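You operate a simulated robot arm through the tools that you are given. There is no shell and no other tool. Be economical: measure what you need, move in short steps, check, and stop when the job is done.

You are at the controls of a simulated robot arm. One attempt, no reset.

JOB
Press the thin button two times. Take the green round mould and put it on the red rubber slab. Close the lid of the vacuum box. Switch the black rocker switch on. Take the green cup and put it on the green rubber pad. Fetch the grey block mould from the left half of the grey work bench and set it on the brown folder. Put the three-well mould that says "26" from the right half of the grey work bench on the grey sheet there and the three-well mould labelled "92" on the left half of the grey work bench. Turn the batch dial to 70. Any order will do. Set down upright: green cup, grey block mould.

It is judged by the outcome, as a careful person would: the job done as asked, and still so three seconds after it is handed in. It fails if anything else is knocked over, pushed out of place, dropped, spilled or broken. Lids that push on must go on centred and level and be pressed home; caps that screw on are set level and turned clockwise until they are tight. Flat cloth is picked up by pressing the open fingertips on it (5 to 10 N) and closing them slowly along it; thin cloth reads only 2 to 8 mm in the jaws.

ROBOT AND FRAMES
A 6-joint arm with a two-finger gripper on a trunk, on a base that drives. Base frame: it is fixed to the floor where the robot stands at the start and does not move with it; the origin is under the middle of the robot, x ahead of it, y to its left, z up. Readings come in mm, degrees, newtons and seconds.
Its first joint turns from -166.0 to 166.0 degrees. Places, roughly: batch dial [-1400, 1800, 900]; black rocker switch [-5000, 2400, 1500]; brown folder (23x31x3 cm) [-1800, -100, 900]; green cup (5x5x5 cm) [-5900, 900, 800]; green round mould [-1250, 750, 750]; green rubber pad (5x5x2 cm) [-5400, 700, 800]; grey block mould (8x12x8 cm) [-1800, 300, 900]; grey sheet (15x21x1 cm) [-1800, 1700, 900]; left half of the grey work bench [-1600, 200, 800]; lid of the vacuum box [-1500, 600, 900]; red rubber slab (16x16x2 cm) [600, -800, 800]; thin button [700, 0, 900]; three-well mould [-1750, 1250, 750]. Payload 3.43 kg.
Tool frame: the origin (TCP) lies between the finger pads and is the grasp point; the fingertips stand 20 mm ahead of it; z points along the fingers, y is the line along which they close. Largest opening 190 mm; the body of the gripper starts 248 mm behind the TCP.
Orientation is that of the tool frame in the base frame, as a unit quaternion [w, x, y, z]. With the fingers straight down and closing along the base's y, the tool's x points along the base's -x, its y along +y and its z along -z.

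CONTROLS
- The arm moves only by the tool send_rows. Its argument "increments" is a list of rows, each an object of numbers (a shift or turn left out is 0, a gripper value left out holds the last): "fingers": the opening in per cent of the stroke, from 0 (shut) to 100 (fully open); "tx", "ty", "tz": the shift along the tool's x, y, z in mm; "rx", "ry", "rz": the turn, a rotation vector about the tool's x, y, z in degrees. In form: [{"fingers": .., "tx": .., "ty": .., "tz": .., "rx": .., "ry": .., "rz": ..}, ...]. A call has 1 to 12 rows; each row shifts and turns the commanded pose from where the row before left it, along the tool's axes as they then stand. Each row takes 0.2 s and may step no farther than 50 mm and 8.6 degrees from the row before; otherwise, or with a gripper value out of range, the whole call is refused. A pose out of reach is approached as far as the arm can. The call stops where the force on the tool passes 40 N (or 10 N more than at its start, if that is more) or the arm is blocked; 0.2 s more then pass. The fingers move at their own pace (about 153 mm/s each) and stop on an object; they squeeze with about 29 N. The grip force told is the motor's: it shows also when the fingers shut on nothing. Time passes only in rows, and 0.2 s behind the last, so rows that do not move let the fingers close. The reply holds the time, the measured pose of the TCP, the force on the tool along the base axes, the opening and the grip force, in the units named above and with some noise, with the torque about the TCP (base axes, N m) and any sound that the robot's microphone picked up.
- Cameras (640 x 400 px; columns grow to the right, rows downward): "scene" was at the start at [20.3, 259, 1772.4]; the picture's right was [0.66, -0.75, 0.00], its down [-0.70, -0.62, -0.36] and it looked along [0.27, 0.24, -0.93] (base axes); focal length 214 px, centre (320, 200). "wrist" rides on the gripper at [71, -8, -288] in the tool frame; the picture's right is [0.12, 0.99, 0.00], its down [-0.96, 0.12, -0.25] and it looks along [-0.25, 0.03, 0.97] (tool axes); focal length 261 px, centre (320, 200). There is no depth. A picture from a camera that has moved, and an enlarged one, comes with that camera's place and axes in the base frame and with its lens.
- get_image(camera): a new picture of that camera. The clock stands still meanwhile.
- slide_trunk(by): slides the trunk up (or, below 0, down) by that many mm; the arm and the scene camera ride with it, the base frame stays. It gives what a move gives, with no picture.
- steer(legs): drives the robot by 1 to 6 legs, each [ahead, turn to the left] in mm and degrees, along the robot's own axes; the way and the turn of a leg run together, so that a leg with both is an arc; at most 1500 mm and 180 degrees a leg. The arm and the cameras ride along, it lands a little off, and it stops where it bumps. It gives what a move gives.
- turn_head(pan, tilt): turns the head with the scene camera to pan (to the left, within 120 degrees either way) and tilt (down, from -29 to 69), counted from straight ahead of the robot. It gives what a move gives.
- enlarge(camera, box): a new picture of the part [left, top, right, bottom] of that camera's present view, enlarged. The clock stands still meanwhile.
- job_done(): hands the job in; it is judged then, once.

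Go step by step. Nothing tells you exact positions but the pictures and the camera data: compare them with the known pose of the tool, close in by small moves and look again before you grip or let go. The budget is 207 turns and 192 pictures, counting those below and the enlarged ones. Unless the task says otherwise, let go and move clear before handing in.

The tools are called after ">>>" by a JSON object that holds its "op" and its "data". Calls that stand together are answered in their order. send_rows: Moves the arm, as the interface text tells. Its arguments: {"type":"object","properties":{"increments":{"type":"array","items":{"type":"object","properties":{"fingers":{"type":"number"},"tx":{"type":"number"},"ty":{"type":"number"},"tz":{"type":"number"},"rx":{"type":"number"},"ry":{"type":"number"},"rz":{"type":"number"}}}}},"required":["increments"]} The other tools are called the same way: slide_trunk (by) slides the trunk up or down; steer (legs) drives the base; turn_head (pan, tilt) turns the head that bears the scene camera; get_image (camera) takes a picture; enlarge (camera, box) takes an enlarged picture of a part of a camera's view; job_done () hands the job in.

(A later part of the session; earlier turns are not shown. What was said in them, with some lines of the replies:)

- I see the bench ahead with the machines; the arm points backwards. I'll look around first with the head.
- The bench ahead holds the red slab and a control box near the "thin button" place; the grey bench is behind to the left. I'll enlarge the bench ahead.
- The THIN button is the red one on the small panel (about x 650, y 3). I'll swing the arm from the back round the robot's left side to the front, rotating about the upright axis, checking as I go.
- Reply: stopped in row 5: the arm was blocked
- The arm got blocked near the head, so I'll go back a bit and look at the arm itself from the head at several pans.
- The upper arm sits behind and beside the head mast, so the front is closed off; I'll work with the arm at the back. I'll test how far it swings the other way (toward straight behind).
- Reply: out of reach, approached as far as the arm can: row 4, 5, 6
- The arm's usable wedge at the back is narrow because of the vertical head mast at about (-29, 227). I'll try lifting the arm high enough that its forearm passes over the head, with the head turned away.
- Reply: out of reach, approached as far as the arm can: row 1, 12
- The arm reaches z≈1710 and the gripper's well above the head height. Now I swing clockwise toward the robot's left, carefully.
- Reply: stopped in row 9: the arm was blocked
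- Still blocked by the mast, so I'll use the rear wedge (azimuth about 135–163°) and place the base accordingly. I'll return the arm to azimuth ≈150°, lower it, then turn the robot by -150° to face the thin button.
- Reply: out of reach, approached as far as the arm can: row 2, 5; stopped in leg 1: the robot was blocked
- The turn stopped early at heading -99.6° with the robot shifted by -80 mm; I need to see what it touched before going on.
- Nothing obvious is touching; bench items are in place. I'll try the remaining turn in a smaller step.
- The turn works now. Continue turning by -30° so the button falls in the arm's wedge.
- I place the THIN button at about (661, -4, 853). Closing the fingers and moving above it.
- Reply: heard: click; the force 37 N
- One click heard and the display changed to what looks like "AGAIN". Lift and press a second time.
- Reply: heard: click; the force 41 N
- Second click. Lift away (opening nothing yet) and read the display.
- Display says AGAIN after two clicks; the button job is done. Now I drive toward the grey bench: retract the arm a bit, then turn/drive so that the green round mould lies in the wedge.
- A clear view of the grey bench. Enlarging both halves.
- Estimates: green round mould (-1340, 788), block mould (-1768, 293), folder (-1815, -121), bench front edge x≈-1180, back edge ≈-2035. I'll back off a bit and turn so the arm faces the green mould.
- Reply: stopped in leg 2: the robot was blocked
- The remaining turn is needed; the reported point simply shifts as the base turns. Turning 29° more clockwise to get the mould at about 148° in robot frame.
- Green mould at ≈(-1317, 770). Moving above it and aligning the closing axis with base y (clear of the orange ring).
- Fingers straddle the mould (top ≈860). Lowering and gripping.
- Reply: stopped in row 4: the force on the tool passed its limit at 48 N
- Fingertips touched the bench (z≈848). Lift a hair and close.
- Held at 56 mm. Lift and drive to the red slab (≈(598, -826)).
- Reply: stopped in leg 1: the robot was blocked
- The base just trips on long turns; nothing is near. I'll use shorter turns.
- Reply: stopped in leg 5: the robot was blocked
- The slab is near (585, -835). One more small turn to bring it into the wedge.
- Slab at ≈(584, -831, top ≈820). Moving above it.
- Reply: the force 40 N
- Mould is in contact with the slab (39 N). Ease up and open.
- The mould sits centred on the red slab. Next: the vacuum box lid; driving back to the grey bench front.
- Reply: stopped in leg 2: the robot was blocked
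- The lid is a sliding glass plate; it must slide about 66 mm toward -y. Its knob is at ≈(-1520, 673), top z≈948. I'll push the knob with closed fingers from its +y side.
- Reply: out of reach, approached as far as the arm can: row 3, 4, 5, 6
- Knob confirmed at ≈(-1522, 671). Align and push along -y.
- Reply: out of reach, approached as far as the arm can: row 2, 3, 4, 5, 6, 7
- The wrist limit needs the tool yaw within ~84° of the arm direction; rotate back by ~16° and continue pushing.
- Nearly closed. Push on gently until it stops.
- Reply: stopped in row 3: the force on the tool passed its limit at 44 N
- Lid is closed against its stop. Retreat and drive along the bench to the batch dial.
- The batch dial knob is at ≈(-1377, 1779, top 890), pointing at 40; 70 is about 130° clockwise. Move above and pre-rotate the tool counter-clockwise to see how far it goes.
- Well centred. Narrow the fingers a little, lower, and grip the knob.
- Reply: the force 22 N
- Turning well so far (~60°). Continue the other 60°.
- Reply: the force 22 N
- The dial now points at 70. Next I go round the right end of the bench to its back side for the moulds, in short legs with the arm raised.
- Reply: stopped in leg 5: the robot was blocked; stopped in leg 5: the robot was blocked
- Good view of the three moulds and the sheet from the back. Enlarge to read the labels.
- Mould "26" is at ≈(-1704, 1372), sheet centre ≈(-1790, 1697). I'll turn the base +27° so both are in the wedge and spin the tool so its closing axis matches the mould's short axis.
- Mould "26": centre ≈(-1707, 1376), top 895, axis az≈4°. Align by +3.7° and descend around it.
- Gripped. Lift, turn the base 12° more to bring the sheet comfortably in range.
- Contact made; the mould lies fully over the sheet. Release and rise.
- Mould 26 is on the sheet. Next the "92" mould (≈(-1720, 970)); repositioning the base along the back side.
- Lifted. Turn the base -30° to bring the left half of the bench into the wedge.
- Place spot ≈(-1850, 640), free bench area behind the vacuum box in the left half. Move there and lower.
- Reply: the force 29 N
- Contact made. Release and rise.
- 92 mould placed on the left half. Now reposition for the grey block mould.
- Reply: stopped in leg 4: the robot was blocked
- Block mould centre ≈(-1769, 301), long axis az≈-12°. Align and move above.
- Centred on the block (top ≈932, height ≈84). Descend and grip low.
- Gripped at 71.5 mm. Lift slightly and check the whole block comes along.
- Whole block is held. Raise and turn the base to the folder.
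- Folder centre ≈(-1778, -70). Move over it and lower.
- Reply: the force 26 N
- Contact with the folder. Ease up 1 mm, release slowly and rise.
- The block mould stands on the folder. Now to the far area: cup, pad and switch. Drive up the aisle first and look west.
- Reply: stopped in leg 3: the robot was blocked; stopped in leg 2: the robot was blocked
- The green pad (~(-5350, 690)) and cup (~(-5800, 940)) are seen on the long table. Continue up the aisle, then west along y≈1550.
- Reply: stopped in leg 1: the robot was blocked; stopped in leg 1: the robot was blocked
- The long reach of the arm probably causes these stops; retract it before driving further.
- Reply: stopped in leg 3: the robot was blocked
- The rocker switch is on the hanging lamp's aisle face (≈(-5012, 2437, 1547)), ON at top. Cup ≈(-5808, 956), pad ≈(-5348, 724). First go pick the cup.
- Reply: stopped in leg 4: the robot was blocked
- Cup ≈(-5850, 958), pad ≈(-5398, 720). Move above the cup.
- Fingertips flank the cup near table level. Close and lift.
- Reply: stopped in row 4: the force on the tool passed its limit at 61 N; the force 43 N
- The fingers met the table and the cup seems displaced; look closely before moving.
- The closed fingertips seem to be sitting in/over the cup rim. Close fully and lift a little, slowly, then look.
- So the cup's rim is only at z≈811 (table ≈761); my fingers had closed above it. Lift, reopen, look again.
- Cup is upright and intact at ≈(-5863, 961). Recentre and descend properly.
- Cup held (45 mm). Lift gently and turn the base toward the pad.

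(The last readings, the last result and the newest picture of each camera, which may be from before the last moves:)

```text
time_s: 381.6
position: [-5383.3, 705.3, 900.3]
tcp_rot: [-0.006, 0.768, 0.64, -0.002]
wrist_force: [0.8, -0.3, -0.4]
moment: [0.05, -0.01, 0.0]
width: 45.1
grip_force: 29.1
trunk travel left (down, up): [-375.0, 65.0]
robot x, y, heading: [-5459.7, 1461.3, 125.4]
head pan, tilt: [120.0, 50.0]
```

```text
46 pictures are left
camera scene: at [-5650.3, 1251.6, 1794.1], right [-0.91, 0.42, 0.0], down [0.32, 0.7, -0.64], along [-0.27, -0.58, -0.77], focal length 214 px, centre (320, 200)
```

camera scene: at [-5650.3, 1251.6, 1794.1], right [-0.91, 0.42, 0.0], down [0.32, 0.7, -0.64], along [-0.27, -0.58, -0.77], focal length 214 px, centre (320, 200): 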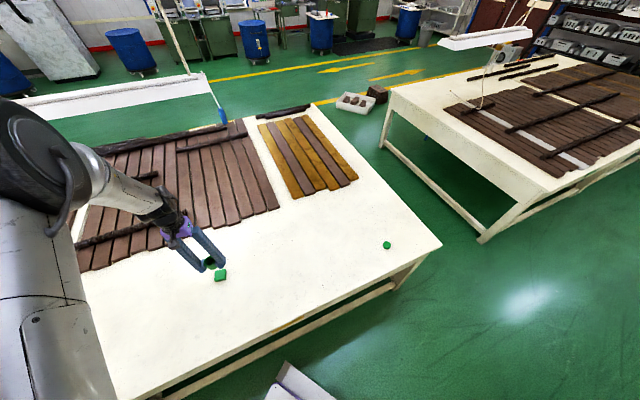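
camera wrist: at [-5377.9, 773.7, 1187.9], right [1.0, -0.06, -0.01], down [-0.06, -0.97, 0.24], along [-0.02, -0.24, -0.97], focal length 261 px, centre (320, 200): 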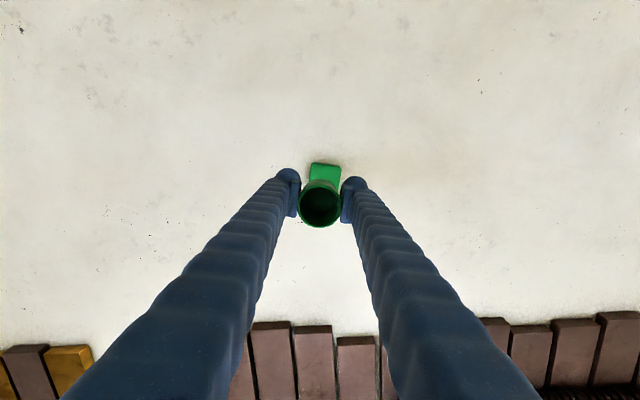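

>>> {"op": "enlarge", "data": {"camera": "scene", "box": [180, 240, 260, 290]}}

>>> {"op": "send_rows", "data": {"increments": [{"tx": 3, "ty": 5.5}, {"tz": 25}, {"tz": 20}]}}

>>> {"op": "enlarge", "data": {"camera": "wrist", "box": [260, 140, 380, 215]}}

```text
8.00 times, centred on (220, 265) of scene
camera zoom: at [-5650.3, 1251.6, 1794.1], right [-0.91, 0.42, 0.0], down [0.32, 0.7, -0.64], along [-0.27, -0.58, -0.77], focal length 1716 px, centre (1120, -320)
```

zoom: 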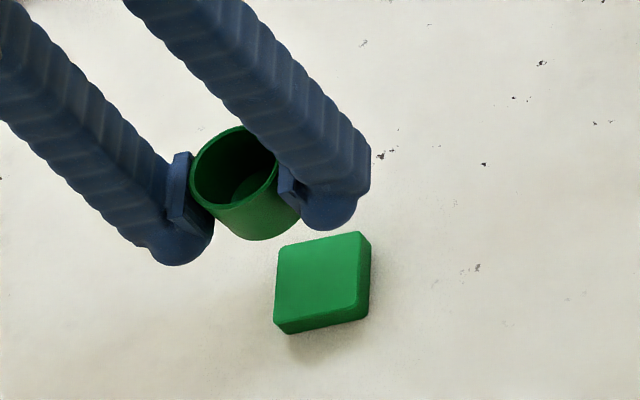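

```text
time_s: 382.4
position: [-5376.5, 708.5, 853.7]
tcp_rot: [-0.004, 0.768, 0.64, -0.002]
wrist_force: [-1.5, 0.3, 0.0]
moment: [0.05, 0.01, -0.03]
width: 45.1
grip_force: 29.5
trunk travel left (down, up): [-375.0, 65.0]
robot x, y, heading: [-5456.8, 1460.0, 125.5]
head pan, tilt: [120.0, 50.0]
```

```text
5.33 times, centred on (320, 178) of wrist
camera zoom: at [-5370.8, 777.3, 1140.5], right [1.0, -0.06, -0.01], down [-0.06, -0.97, 0.24], along [-0.02, -0.24, -0.97], focal length 1390 px, centre (320, 320)
```

zoom: 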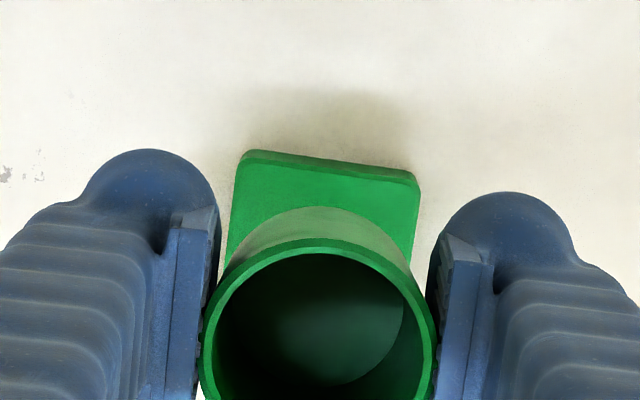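

Aligned within a few mm. Lower toward the pad.

>>> {"op": "send_rows", "data": {"increments": [{"tx": -2.2, "ty": -1.1}, {"tz": 20}, {"tz": 10}, {"tz": 5}, {"tz": 3}]}}

>>> {"op": "enlarge", "data": {"camera": "scene", "box": [180, 240, 260, 290]}}

```text
time_s: 383.6
position: [-5377.6, 707.1, 816.6]
tcp_rot: [-0.004, 0.768, 0.64, -0.002]
wrist_force: [0.1, 0.1, -0.1]
moment: [0.03, -0.02, 0.02]
width: 44.9
grip_force: 29.1
trunk travel left (down, up): [-375.0, 65.0]
robot x, y, heading: [-5460.8, 1456.1, 125.1]
head pan, tilt: [120.0, 50.0]
```

```text
8.00 times, centred on (220, 265) of scene
camera zoom: at [-5650.4, 1252.5, 1794.2], right [-0.91, 0.42, 0.0], down [0.32, 0.7, -0.64], along [-0.27, -0.58, -0.77], focal length 1716 px, centre (1120, -320)
```

zoom: 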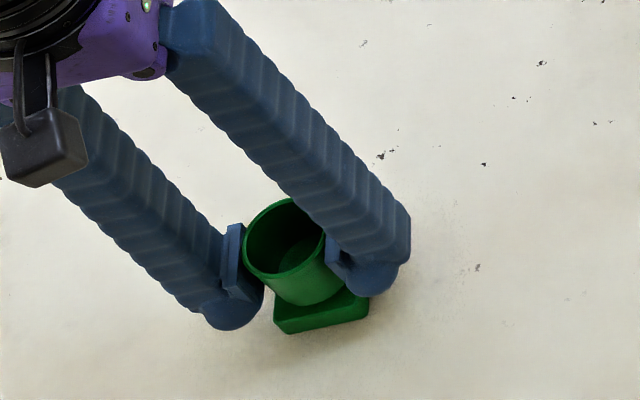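

>>> {"op": "send_rows", "data": {"increments": [{"tz": 2}, {"tz": 2}, {"tz": 2}, {}]}}

```text
time_s: 384.6
position: [-5377.3, 707.8, 810.6]
tcp_rot: [-0.004, 0.768, 0.64, -0.002]
wrist_force: [-0.3, -0.5, -0.3]
moment: [0.0, 0.0, 0.0]
width: 45.2
grip_force: 28.9
trunk travel left (down, up): [-375.0, 65.0]
robot x, y, heading: [-5457.5, 1461.6, 125.2]
head pan, tilt: [120.0, 50.0]
```

>>> {"op": "send_rows", "data": {"increments": [{"tz": 2}, {"tz": 1.5}, {"tz": 1.5}, {}]}}

>>> {"op": "enlarge", "data": {"camera": "scene", "box": [200, 250, 240, 275]}}

```text
time_s: 385.6
position: [-5379.6, 706.3, 808.0]
tcp_rot: [-0.002, 0.768, 0.64, -0.003]
wrist_force: [1.1, 0.0, 32.1]
moment: [-0.13, -0.12, 0.04]
width: 45.2
grip_force: 29.1
trunk travel left (down, up): [-375.0, 65.0]
robot x, y, heading: [-5458.9, 1461.1, 125.5]
head pan, tilt: [120.0, 50.0]
```

```text
16.00 times, centred on (220, 262) of scene
camera zoom: at [-5651.0, 1255.2, 1794.7], right [-0.91, 0.42, 0.0], down [0.32, 0.7, -0.64], along [-0.27, -0.58, -0.77], focal length 3432 px, centre (1920, -800)
```

zoom: 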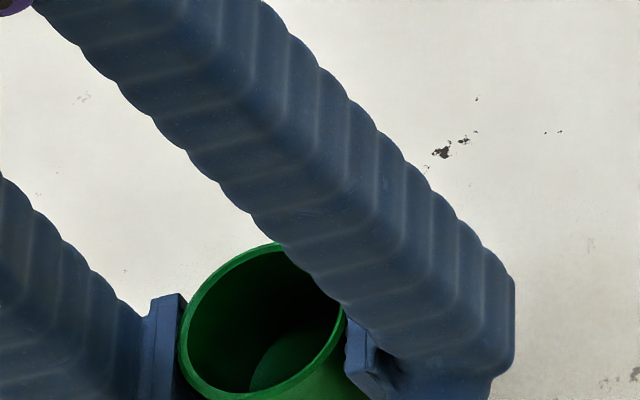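

Contact (32 N). Ease up, open gently, and rise straight.

>>> {"op": "send_rows", "data": {"increments": [{"tz": -2}, {}, {"fingers": 28}, {"fingers": 35}, {"fingers": 45}, {}, {"tz": -20}, {"tz": -40}, {"tz": -45}, {"tz": -45}, {"tz": -45}, {"tz": -45}]}}

>>> {"op": "enlarge", "data": {"camera": "scene", "box": [180, 240, 260, 290]}}

>>> {"op": "enlarge", "data": {"camera": "wrist", "box": [260, 130, 380, 205]}}

```text
time_s: 388.2
position: [-5378.2, 708.0, 1050.2]
tcp_rot: [-0.004, 0.768, 0.641, -0.002]
wrist_force: [0.2, 1.6, 0.1]
moment: [-0.02, -0.03, -0.01]
width: 85.9
grip_force: 0.1
trunk travel left (down, up): [-375.0, 65.0]
robot x, y, heading: [-5461.0, 1461.3, 125.5]
head pan, tilt: [120.0, 50.0]
```

```text
8.00 times, centred on (220, 265) of scene
camera zoom: at [-5651.1, 1254.0, 1794.4], right [-0.91, 0.42, 0.0], down [0.32, 0.7, -0.64], along [-0.27, -0.58, -0.77], focal length 1716 px, centre (1120, -320)
```

zoom: 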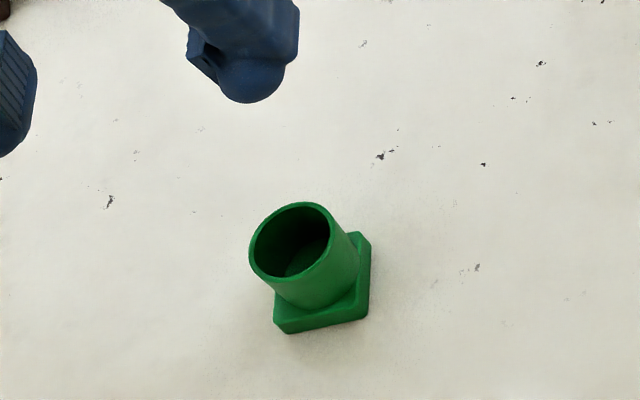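

```text
5.33 times, centred on (320, 168) of wrist
camera zoom: at [-5374.2, 778.0, 1338.3], right [1.0, -0.06, -0.01], down [-0.06, -0.97, 0.24], along [-0.02, -0.24, -0.97], focal length 1390 px, centre (320, 373)
```

zoom: 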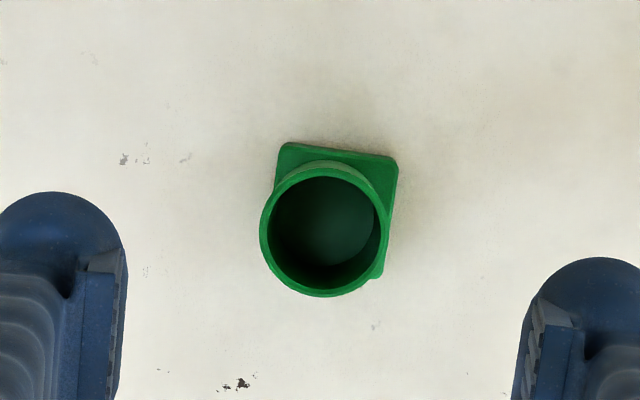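

The cup stands upright on the pad. Now the rocker switch: retract the arm and reposition the base so the arm points toward +y.

>>> {"op": "send_rows", "data": {"increments": [{"tz": -40, "fingers": 0}, {"tx": 28.7, "ty": -8.6, "tz": -32}, {"tx": 28.7, "ty": -8.6, "tz": -32}, {"tx": 28.7, "ty": -8.6, "tz": -32}, {"tx": 28.7, "ty": -8.6, "tz": -32}, {"tx": 28.7, "ty": -8.6, "tz": -20}]}}

>>> {"op": "steer", "data": {"legs": [[0, 35], [0, 35], [-380, 0]]}}

>>> {"op": "steer", "data": {"legs": [[0, 36], [0, 35]]}}

```text
time_s: 389.6
position: [-5392.8, 854.5, 1236.7]
tcp_rot: [-0.004, 0.768, 0.64, -0.003]
wrist_force: [-0.5, -0.7, 0.0]
moment: [-0.08, -0.01, -0.03]
width: 0.2
grip_force: 29.3
trunk travel left (down, up): [-375.0, 65.0]
robot x, y, heading: [-5459.2, 1463.1, 125.6]
head pan, tilt: [120.0, 50.0]
```

```text
time_s: 397.6
position: [-4506.8, 1404.4, 1234.3]
tcp_rot: [-0.004, 0.265, 0.964, -0.005]
wrist_force: [1.4, 1.9, -0.7]
moment: [-0.32, 0.17, 0.01]
width: 0.2
grip_force: 28.7
trunk travel left (down, up): [-375.0, 65.0]
robot x, y, heading: [-5089.5, 1510.8, -165.5]
head pan, tilt: [120.0, 50.0]
```

```text
time_s: 402.9
position: [-4791.9, 2024.8, 1235.9]
tcp_rot: [0.001, -0.337, 0.941, -0.005]
wrist_force: [-0.8, -0.3, -0.3]
moment: [0.01, -0.05, 0.0]
width: 0.2
grip_force: 28.9
trunk travel left (down, up): [-375.0, 65.0]
robot x, y, heading: [-5026.3, 1507.3, -95.3]
head pan, tilt: [120.0, 50.0]
```

>>> {"op": "steer", "data": {"legs": [[0, 37]]}}

>>> {"op": "turn_head", "data": {"pan": 120, "tilt": 20}}

>>> {"op": "get_image", "data": {"camera": "scene"}}

```text
time_s: 405.9
position: [-5143.0, 2062.0, 1236.5]
tcp_rot: [-0.01, -0.618, 0.786, -0.001]
wrist_force: [-0.2, 0.4, -0.7]
moment: [0.01, -0.05, 0.03]
width: 0.0
grip_force: 29.4
trunk travel left (down, up): [-375.0, 65.0]
robot x, y, heading: [-4996.9, 1522.7, -58.7]
head pan, tilt: [120.0, 50.0]
```

```text
time_s: 406.8
position: [-5141.2, 2061.8, 1236.9]
tcp_rot: [-0.009, -0.618, 0.786, 0.001]
wrist_force: [-0.9, 0.2, -0.1]
moment: [0.03, -0.02, 0.0]
width: 0.0
grip_force: 29.3
trunk travel left (down, up): [-375.0, 65.0]
robot x, y, heading: [-4997.4, 1524.1, -59.1]
head pan, tilt: [120.0, 20.0]
```

```text
39 pictures are left
camera scene: at [-4784.3, 1732.7, 1839.8], right [0.88, -0.48, 0.0], down [-0.17, -0.3, -0.94], along [0.45, 0.82, -0.34], focal length 214 px, centre (320, 200)
```

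scene: 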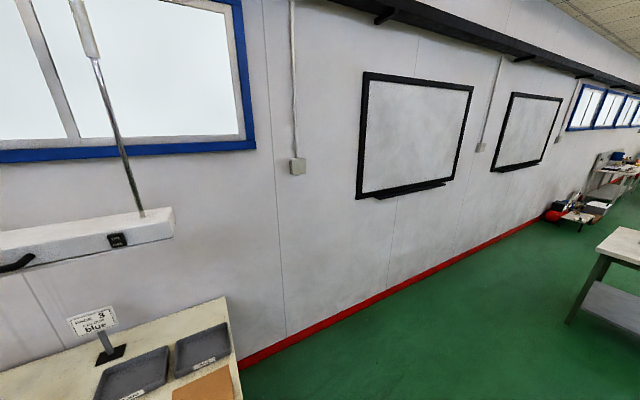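

The switch is confirmed near (-5018, 2437, 1545). I'll align the tool yaw, shift it, then pitch the tool to horizontal pointing at +y, pivoting about the wrist.

>>> {"op": "send_rows", "data": {"increments": [{"rz": -7}, {"rz": -6.7}, {"tx": 20.5, "ty": -30.8, "tz": 16.8}, {"tx": 20.5, "ty": -30.8, "tz": 16.8}, {"tx": 20.5, "ty": -30.8, "tz": 16.8}, {"tx": 20.5, "ty": -30.8, "tz": 16.8}]}}

>>> {"op": "send_rows", "data": {"increments": [{"tx": -47.5, "tz": -2.9, "ry": -7}, {"tx": -47.5, "tz": -2.9, "ry": -7}, {"tx": -47.5, "tz": -2.9, "ry": -7}, {"tx": -47.5, "tz": -2.9, "ry": -7}, {"tx": -47.5, "tz": -2.9, "ry": -7}, {"tx": -47.5, "tz": -2.9, "ry": -7}]}}

```text
time_s: 408.4
position: [-5061.3, 1970.9, 1157.0]
tcp_rot: [0.017, 0.737, -0.675, 0.008]
wrist_force: [-0.7, 0.3, 0.2]
moment: [-0.01, -0.07, -0.06]
width: 0.2
grip_force: 28.8
trunk travel left (down, up): [-375.0, 65.0]
robot x, y, heading: [-4995.3, 1524.8, -58.8]
head pan, tilt: [120.0, 20.0]
stopped in row 6: the arm was blocked; the commanded pose is now the measured one
```

```text
time_s: 410.0
position: [-5058.6, 2166.6, 1203.0]
tcp_rot: [0.165, -0.668, 0.705, 0.174]
wrist_force: [0.1, 0.2, -0.4]
moment: [0.01, -0.07, -0.02]
width: 0.2
grip_force: 29.2
out of reach, approached as far as the arm can: row 5, 6
trunk travel left (down, up): [-375.0, 65.0]
robot x, y, heading: [-4994.9, 1525.3, -58.8]
head pan, tilt: [120.0, 20.0]
stopped in row 6: the arm was blocked; the commanded pose is now the measured one
```

The near-in wrist position is blocked, so I'll press with the tool pitched ~28° (fingertip foremost). Move up and outward to just before the switch.

>>> {"op": "send_rows", "data": {"increments": [{"tx": -34.7, "ty": -2.7, "tz": -26.7}, {"tx": -34.7, "ty": -2.7, "tz": -26.7}, {"tx": -34.7, "ty": -2.7, "tz": -26.7}, {"tx": -34.7, "ty": -2.7, "tz": -26.7}, {"tx": -34.7, "ty": -2.7, "tz": -26.7}, {"tx": -34.7, "ty": -2.7, "tz": -26.7}, {"tx": -34.7, "ty": -2.7, "tz": -26.7}, {"tx": -34.7, "ty": -2.7, "tz": -26.7}, {"tx": -34.7, "ty": -2.7, "tz": -26.7}]}}

>>> {"op": "get_image", "data": {"camera": "scene"}}

```text
time_s: 412.2
position: [-5108.9, 2323.7, 1542.9]
tcp_rot: [-0.148, 0.708, -0.668, -0.175]
wrist_force: [-0.6, 0.4, 1.2]
moment: [-0.05, -0.11, -0.03]
width: 0.3
grip_force: 29.8
trunk travel left (down, up): [-375.0, 65.0]
robot x, y, heading: [-4995.3, 1524.5, -58.9]
head pan, tilt: [120.0, 20.0]
stopped in row 9: the arm was blocked; the commanded pose is now the measured one
```

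```text
38 pictures are left
camera scene: at [-4793.0, 1736.6, 1830.4], right [0.91, -0.41, 0.0], down [-0.18, -0.4, -0.9], along [0.37, 0.82, -0.44], focal length 214 px, centre (320, 200)
```

scene: 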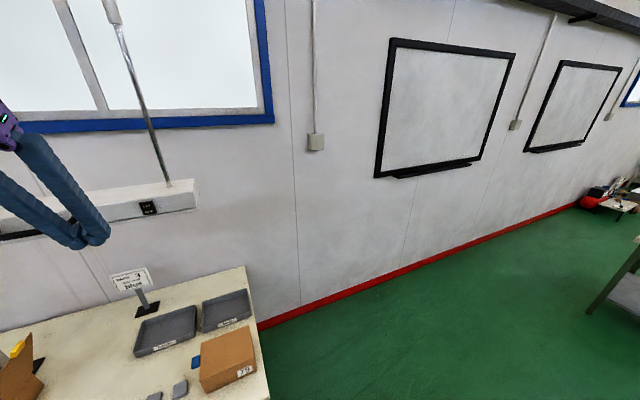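

The head mast limits the arm here; turn the base slightly clockwise to bring the fingertip in front of the switch instead.

>>> {"op": "steer", "data": {"legs": [[0, -6.5]]}}

>>> {"op": "get_image", "data": {"camera": "scene"}}

>>> {"op": "get_image", "data": {"camera": "wrist"}}

```text
time_s: 413.4
position: [-5016.3, 2330.4, 1544.9]
tcp_rot: [0.158, -0.668, 0.708, 0.167]
wrist_force: [-1.0, -0.2, 0.7]
moment: [0.0, 0.0, -0.01]
width: 0.1
grip_force: 29.3
trunk travel left (down, up): [-375.0, 65.0]
robot x, y, heading: [-5006.7, 1520.3, -65.7]
head pan, tilt: [120.0, 20.0]
```

```text
37 pictures are left
camera scene: at [-4774.1, 1708.2, 1831.3], right [0.86, -0.52, 0.0], down [-0.22, -0.37, -0.9], along [0.47, 0.77, -0.43], focal length 214 px, centre (320, 200)
```

scene: 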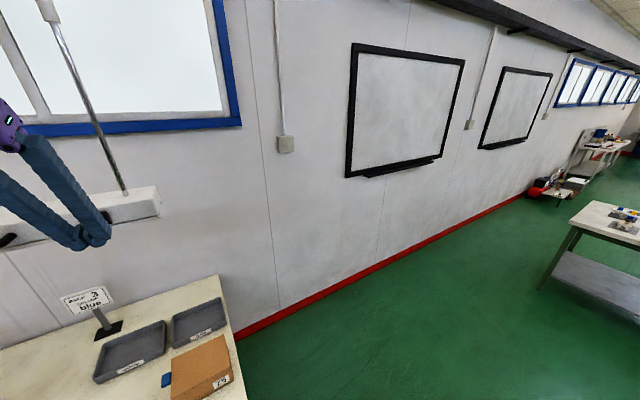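

```text
36 pictures are left
camera wrist: at [-5014.4, 2137.9, 1769.4], right [-1.0, -0.06, -0.03], down [-0.06, 0.75, 0.66], along [-0.01, 0.66, -0.76], focal length 261 px, centre (320, 200)
```

wrist: 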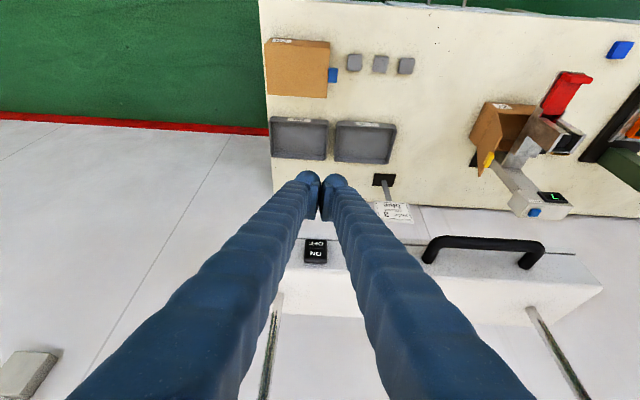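

The wrist camera shows the switch right between the fingers (centre ≈(-5017, 2437, 1538), ON half above). Approach to ~20 mm and raise slightly.

>>> {"op": "send_rows", "data": {"increments": [{"tx": -30.4, "tz": 6.3}, {"tx": -30.4, "tz": 6.3}]}}

>>> {"op": "enlarge", "data": {"camera": "scene", "box": [40, 170, 200, 270]}}

>>> {"op": "enlarge", "data": {"camera": "wrist", "box": [260, 150, 400, 270]}}

```text
time_s: 413.9
position: [-5010.9, 2389.8, 1561.0]
tcp_rot: [0.157, -0.668, 0.708, 0.167]
wrist_force: [-0.1, 0.6, 0.8]
moment: [-0.07, 0.08, -0.01]
width: 0.0
grip_force: 28.6
trunk travel left (down, up): [-375.0, 65.0]
robot x, y, heading: [-5006.0, 1520.9, -65.4]
head pan, tilt: [120.0, 20.0]
```

```text
4.00 times, centred on (120, 220) of scene
camera zoom: at [-4767.5, 1707.5, 1839.5], right [0.81, -0.58, 0.0], down [-0.2, -0.28, -0.94], along [0.55, 0.76, -0.34], focal length 858 px, centre (1120, 120)
```

zoom: 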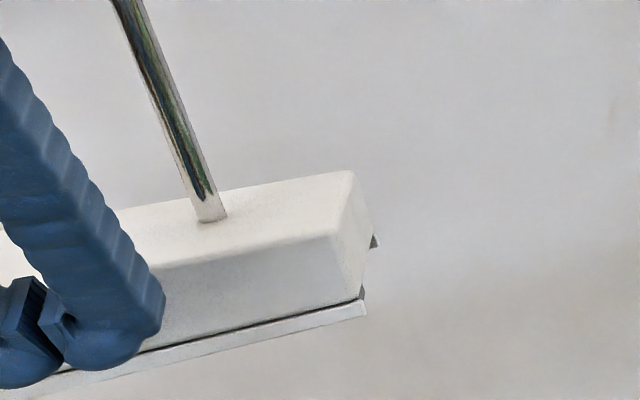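

```text
3.33 times, centred on (330, 210) of wrist
camera zoom: at [-5009.3, 2198.3, 1786.7], right [-1.0, -0.06, -0.03], down [-0.06, 0.75, 0.65], along [-0.01, 0.65, -0.76], focal length 869 px, centre (287, 167)
```

zoom: 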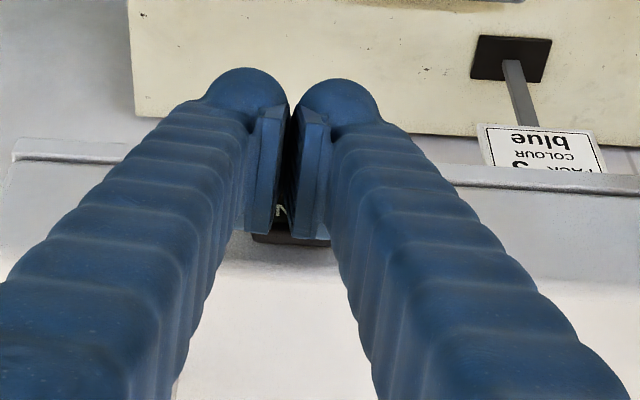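

>>> {"op": "send_rows", "data": {"increments": [{"tx": 4, "tz": 8}, {"tx": -7.1, "tz": 3.6}, {"tx": -3.6, "tz": 1.8}, {"tx": -3.6, "tz": 1.8}, {"tx": -2.7, "tz": 1.3}]}}

>>> {"op": "enlarge", "data": {"camera": "wrist", "box": [260, 150, 400, 270]}}

```text
time_s: 415.1
position: [-5012.1, 2404.5, 1553.7]
tcp_rot: [0.158, -0.668, 0.708, 0.166]
wrist_force: [-1.8, -29.4, 1.2]
moment: [-0.06, 0.04, 0.37]
width: 0.0
grip_force: 28.9
trunk travel left (down, up): [-375.0, 65.0]
robot x, y, heading: [-5003.4, 1522.9, -65.6]
head pan, tilt: [120.0, 20.0]
heard: click
```

```text
3.33 times, centred on (330, 210) of wrist
camera zoom: at [-5010.5, 2211.0, 1778.7], right [-1.0, -0.06, -0.03], down [-0.06, 0.75, 0.65], along [-0.01, 0.65, -0.76], focal length 869 px, centre (287, 167)
```

zoom: 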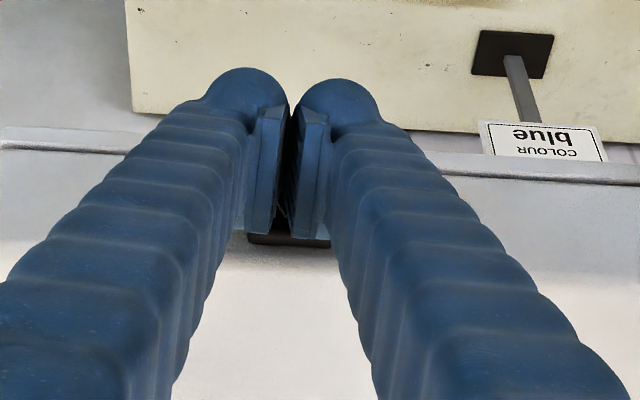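

A click was heard. Back straight off and check the switch state.

>>> {"op": "send_rows", "data": {"increments": [{"tx": 20, "tz": -10}, {"tx": 27, "tz": -13.4}, {"tx": 27, "tz": -13.4}]}}

>>> {"op": "enlarge", "data": {"camera": "wrist", "box": [260, 210, 380, 285]}}

```text
time_s: 415.9
position: [-5026.1, 2327.6, 1548.0]
tcp_rot: [0.156, -0.672, 0.705, 0.166]
wrist_force: [-0.2, -0.4, -0.5]
moment: [0.02, -0.1, -0.04]
width: 0.0
grip_force: 28.8
trunk travel left (down, up): [-375.0, 65.0]
robot x, y, heading: [-5005.3, 1521.8, -65.6]
head pan, tilt: [120.0, 20.0]
```

```text
5.33 times, centred on (320, 248) of wrist
camera zoom: at [-5022.6, 2136.7, 1772.9], right [-1.0, -0.06, -0.03], down [-0.07, 0.76, 0.65], along [-0.02, 0.65, -0.76], focal length 1390 px, centre (320, -53)
```

zoom: 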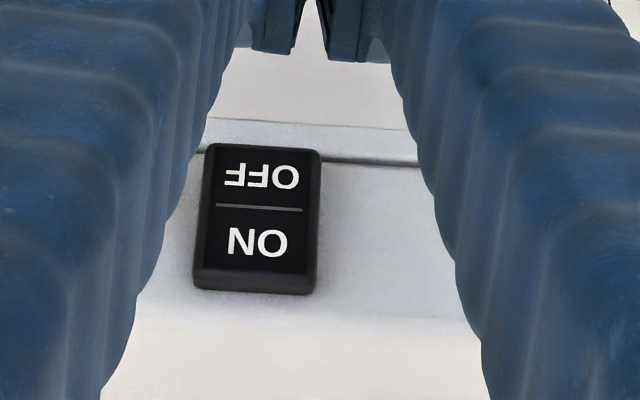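

>>> {"op": "get_image", "data": {"camera": "wrist"}}

```text
31 pictures are left
camera wrist: at [-5022.6, 2136.7, 1772.9], right [-1.0, -0.06, -0.03], down [-0.07, 0.76, 0.65], along [-0.02, 0.65, -0.76], focal length 261 px, centre (320, 200)
```

wrist: 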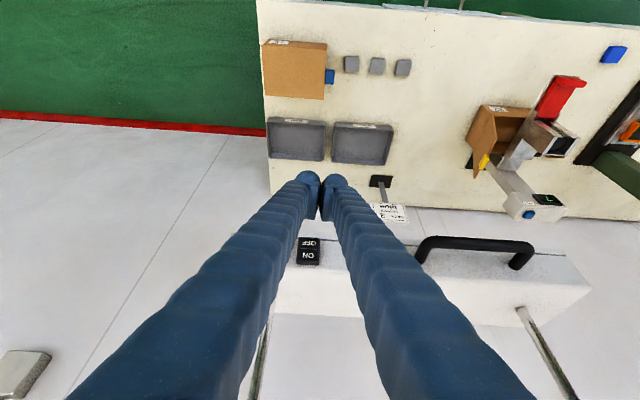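

The rocker now looks tilted with ON pressed in. Retract further and verify from the head camera.

>>> {"op": "send_rows", "data": {"increments": [{"tx": 27, "tz": -13.4}, {"tx": 27, "tz": -13.4}, {"tz": 30}, {"tz": 40}, {"tz": 40}, {"tz": 40}, {"tz": 40}]}}

>>> {"op": "steer", "data": {"legs": [[0, 12]]}}

>>> {"op": "get_image", "data": {"camera": "scene"}}

```text
time_s: 417.6
position: [-5018.5, 2352.5, 1380.8]
tcp_rot: [0.159, -0.668, 0.708, 0.167]
wrist_force: [-0.4, -0.3, -0.3]
moment: [-0.07, 0.01, -0.05]
width: 0.0
grip_force: 29.2
trunk travel left (down, up): [-375.0, 65.0]
robot x, y, heading: [-5003.0, 1524.0, -65.4]
head pan, tilt: [120.0, 20.0]
```

```text
time_s: 419.0
position: [-5190.8, 2329.7, 1382.1]
tcp_rot: [-0.141, 0.738, -0.634, -0.183]
wrist_force: [-0.2, 0.1, -0.3]
moment: [-0.04, 0.0, 0.02]
width: 0.0
grip_force: 28.7
trunk travel left (down, up): [-375.0, 65.0]
robot x, y, heading: [-4994.1, 1527.0, -53.4]
head pan, tilt: [120.0, 20.0]
```

```text
30 pictures are left
camera scene: at [-4800.6, 1757.2, 1839.8], right [0.92, -0.4, 0.0], down [-0.14, -0.31, -0.94], along [0.38, 0.86, -0.34], focal length 214 px, centre (320, 200)
```

scene: 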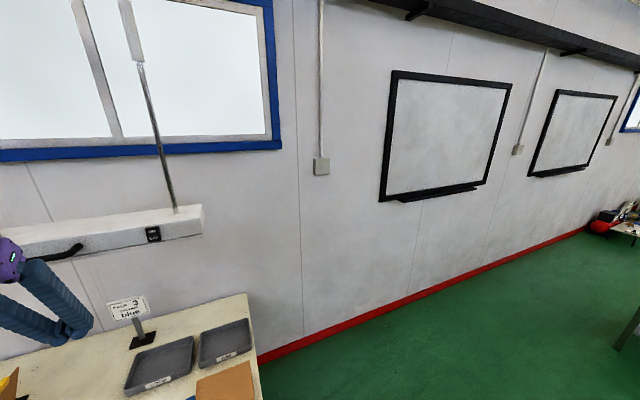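

>>> {"op": "enlarge", "data": {"camera": "scene", "box": [130, 210, 178, 240]}}

```text
13.33 times, centred on (154, 225) of scene
camera zoom: at [-4800.6, 1757.2, 1839.8], right [0.92, -0.4, 0.0], down [-0.14, -0.31, -0.94], along [0.38, 0.86, -0.34], focal length 2860 px, centre (2533, -133)
```

zoom: 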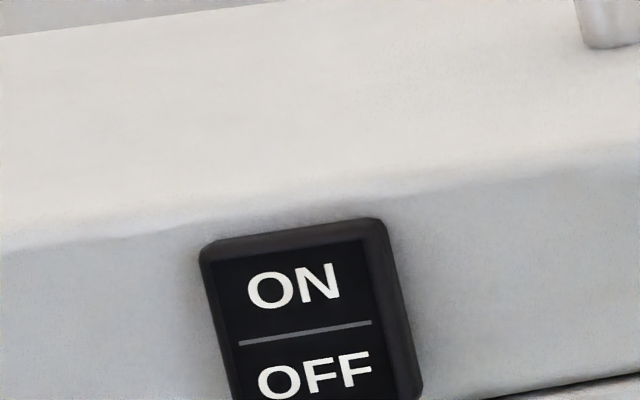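

The rocker's lower edge now stands out and its ON half is pressed in. All the jobs are done and the gripper is empty and clear, so I hand in.

>>> {"op": "job_done", "data": {}}

```text
The job is handed in.
```

I finished every item on the list and handed the job in, with the gripper empty and clear.

- **Thin button:** I pressed it twice and heard a click each time. The panel showed "AGAIN" after both presses.
- **Green cup:** On my first try the closed fingertips pressed down on the rim (about 61 N) and nudged the cup about 12 mm on the table. It stayed upright and looked intact, and it now stands on the green pad.
- **Rocker switch:** I heard one click. Its ON half looks pressed in on camera, but I did not see the lamp light up.
- **"92" mould:** I took the wording to mean it should be moved to the left half of the bench. It now sits on a free spot behind the vacuum box.

The other four went as asked:

- The green mould is on the red slab.
- The lid is closed.
- The block mould stands on the folder, and the "26" mould lies on the grey sheet.
- The dial points at 70.
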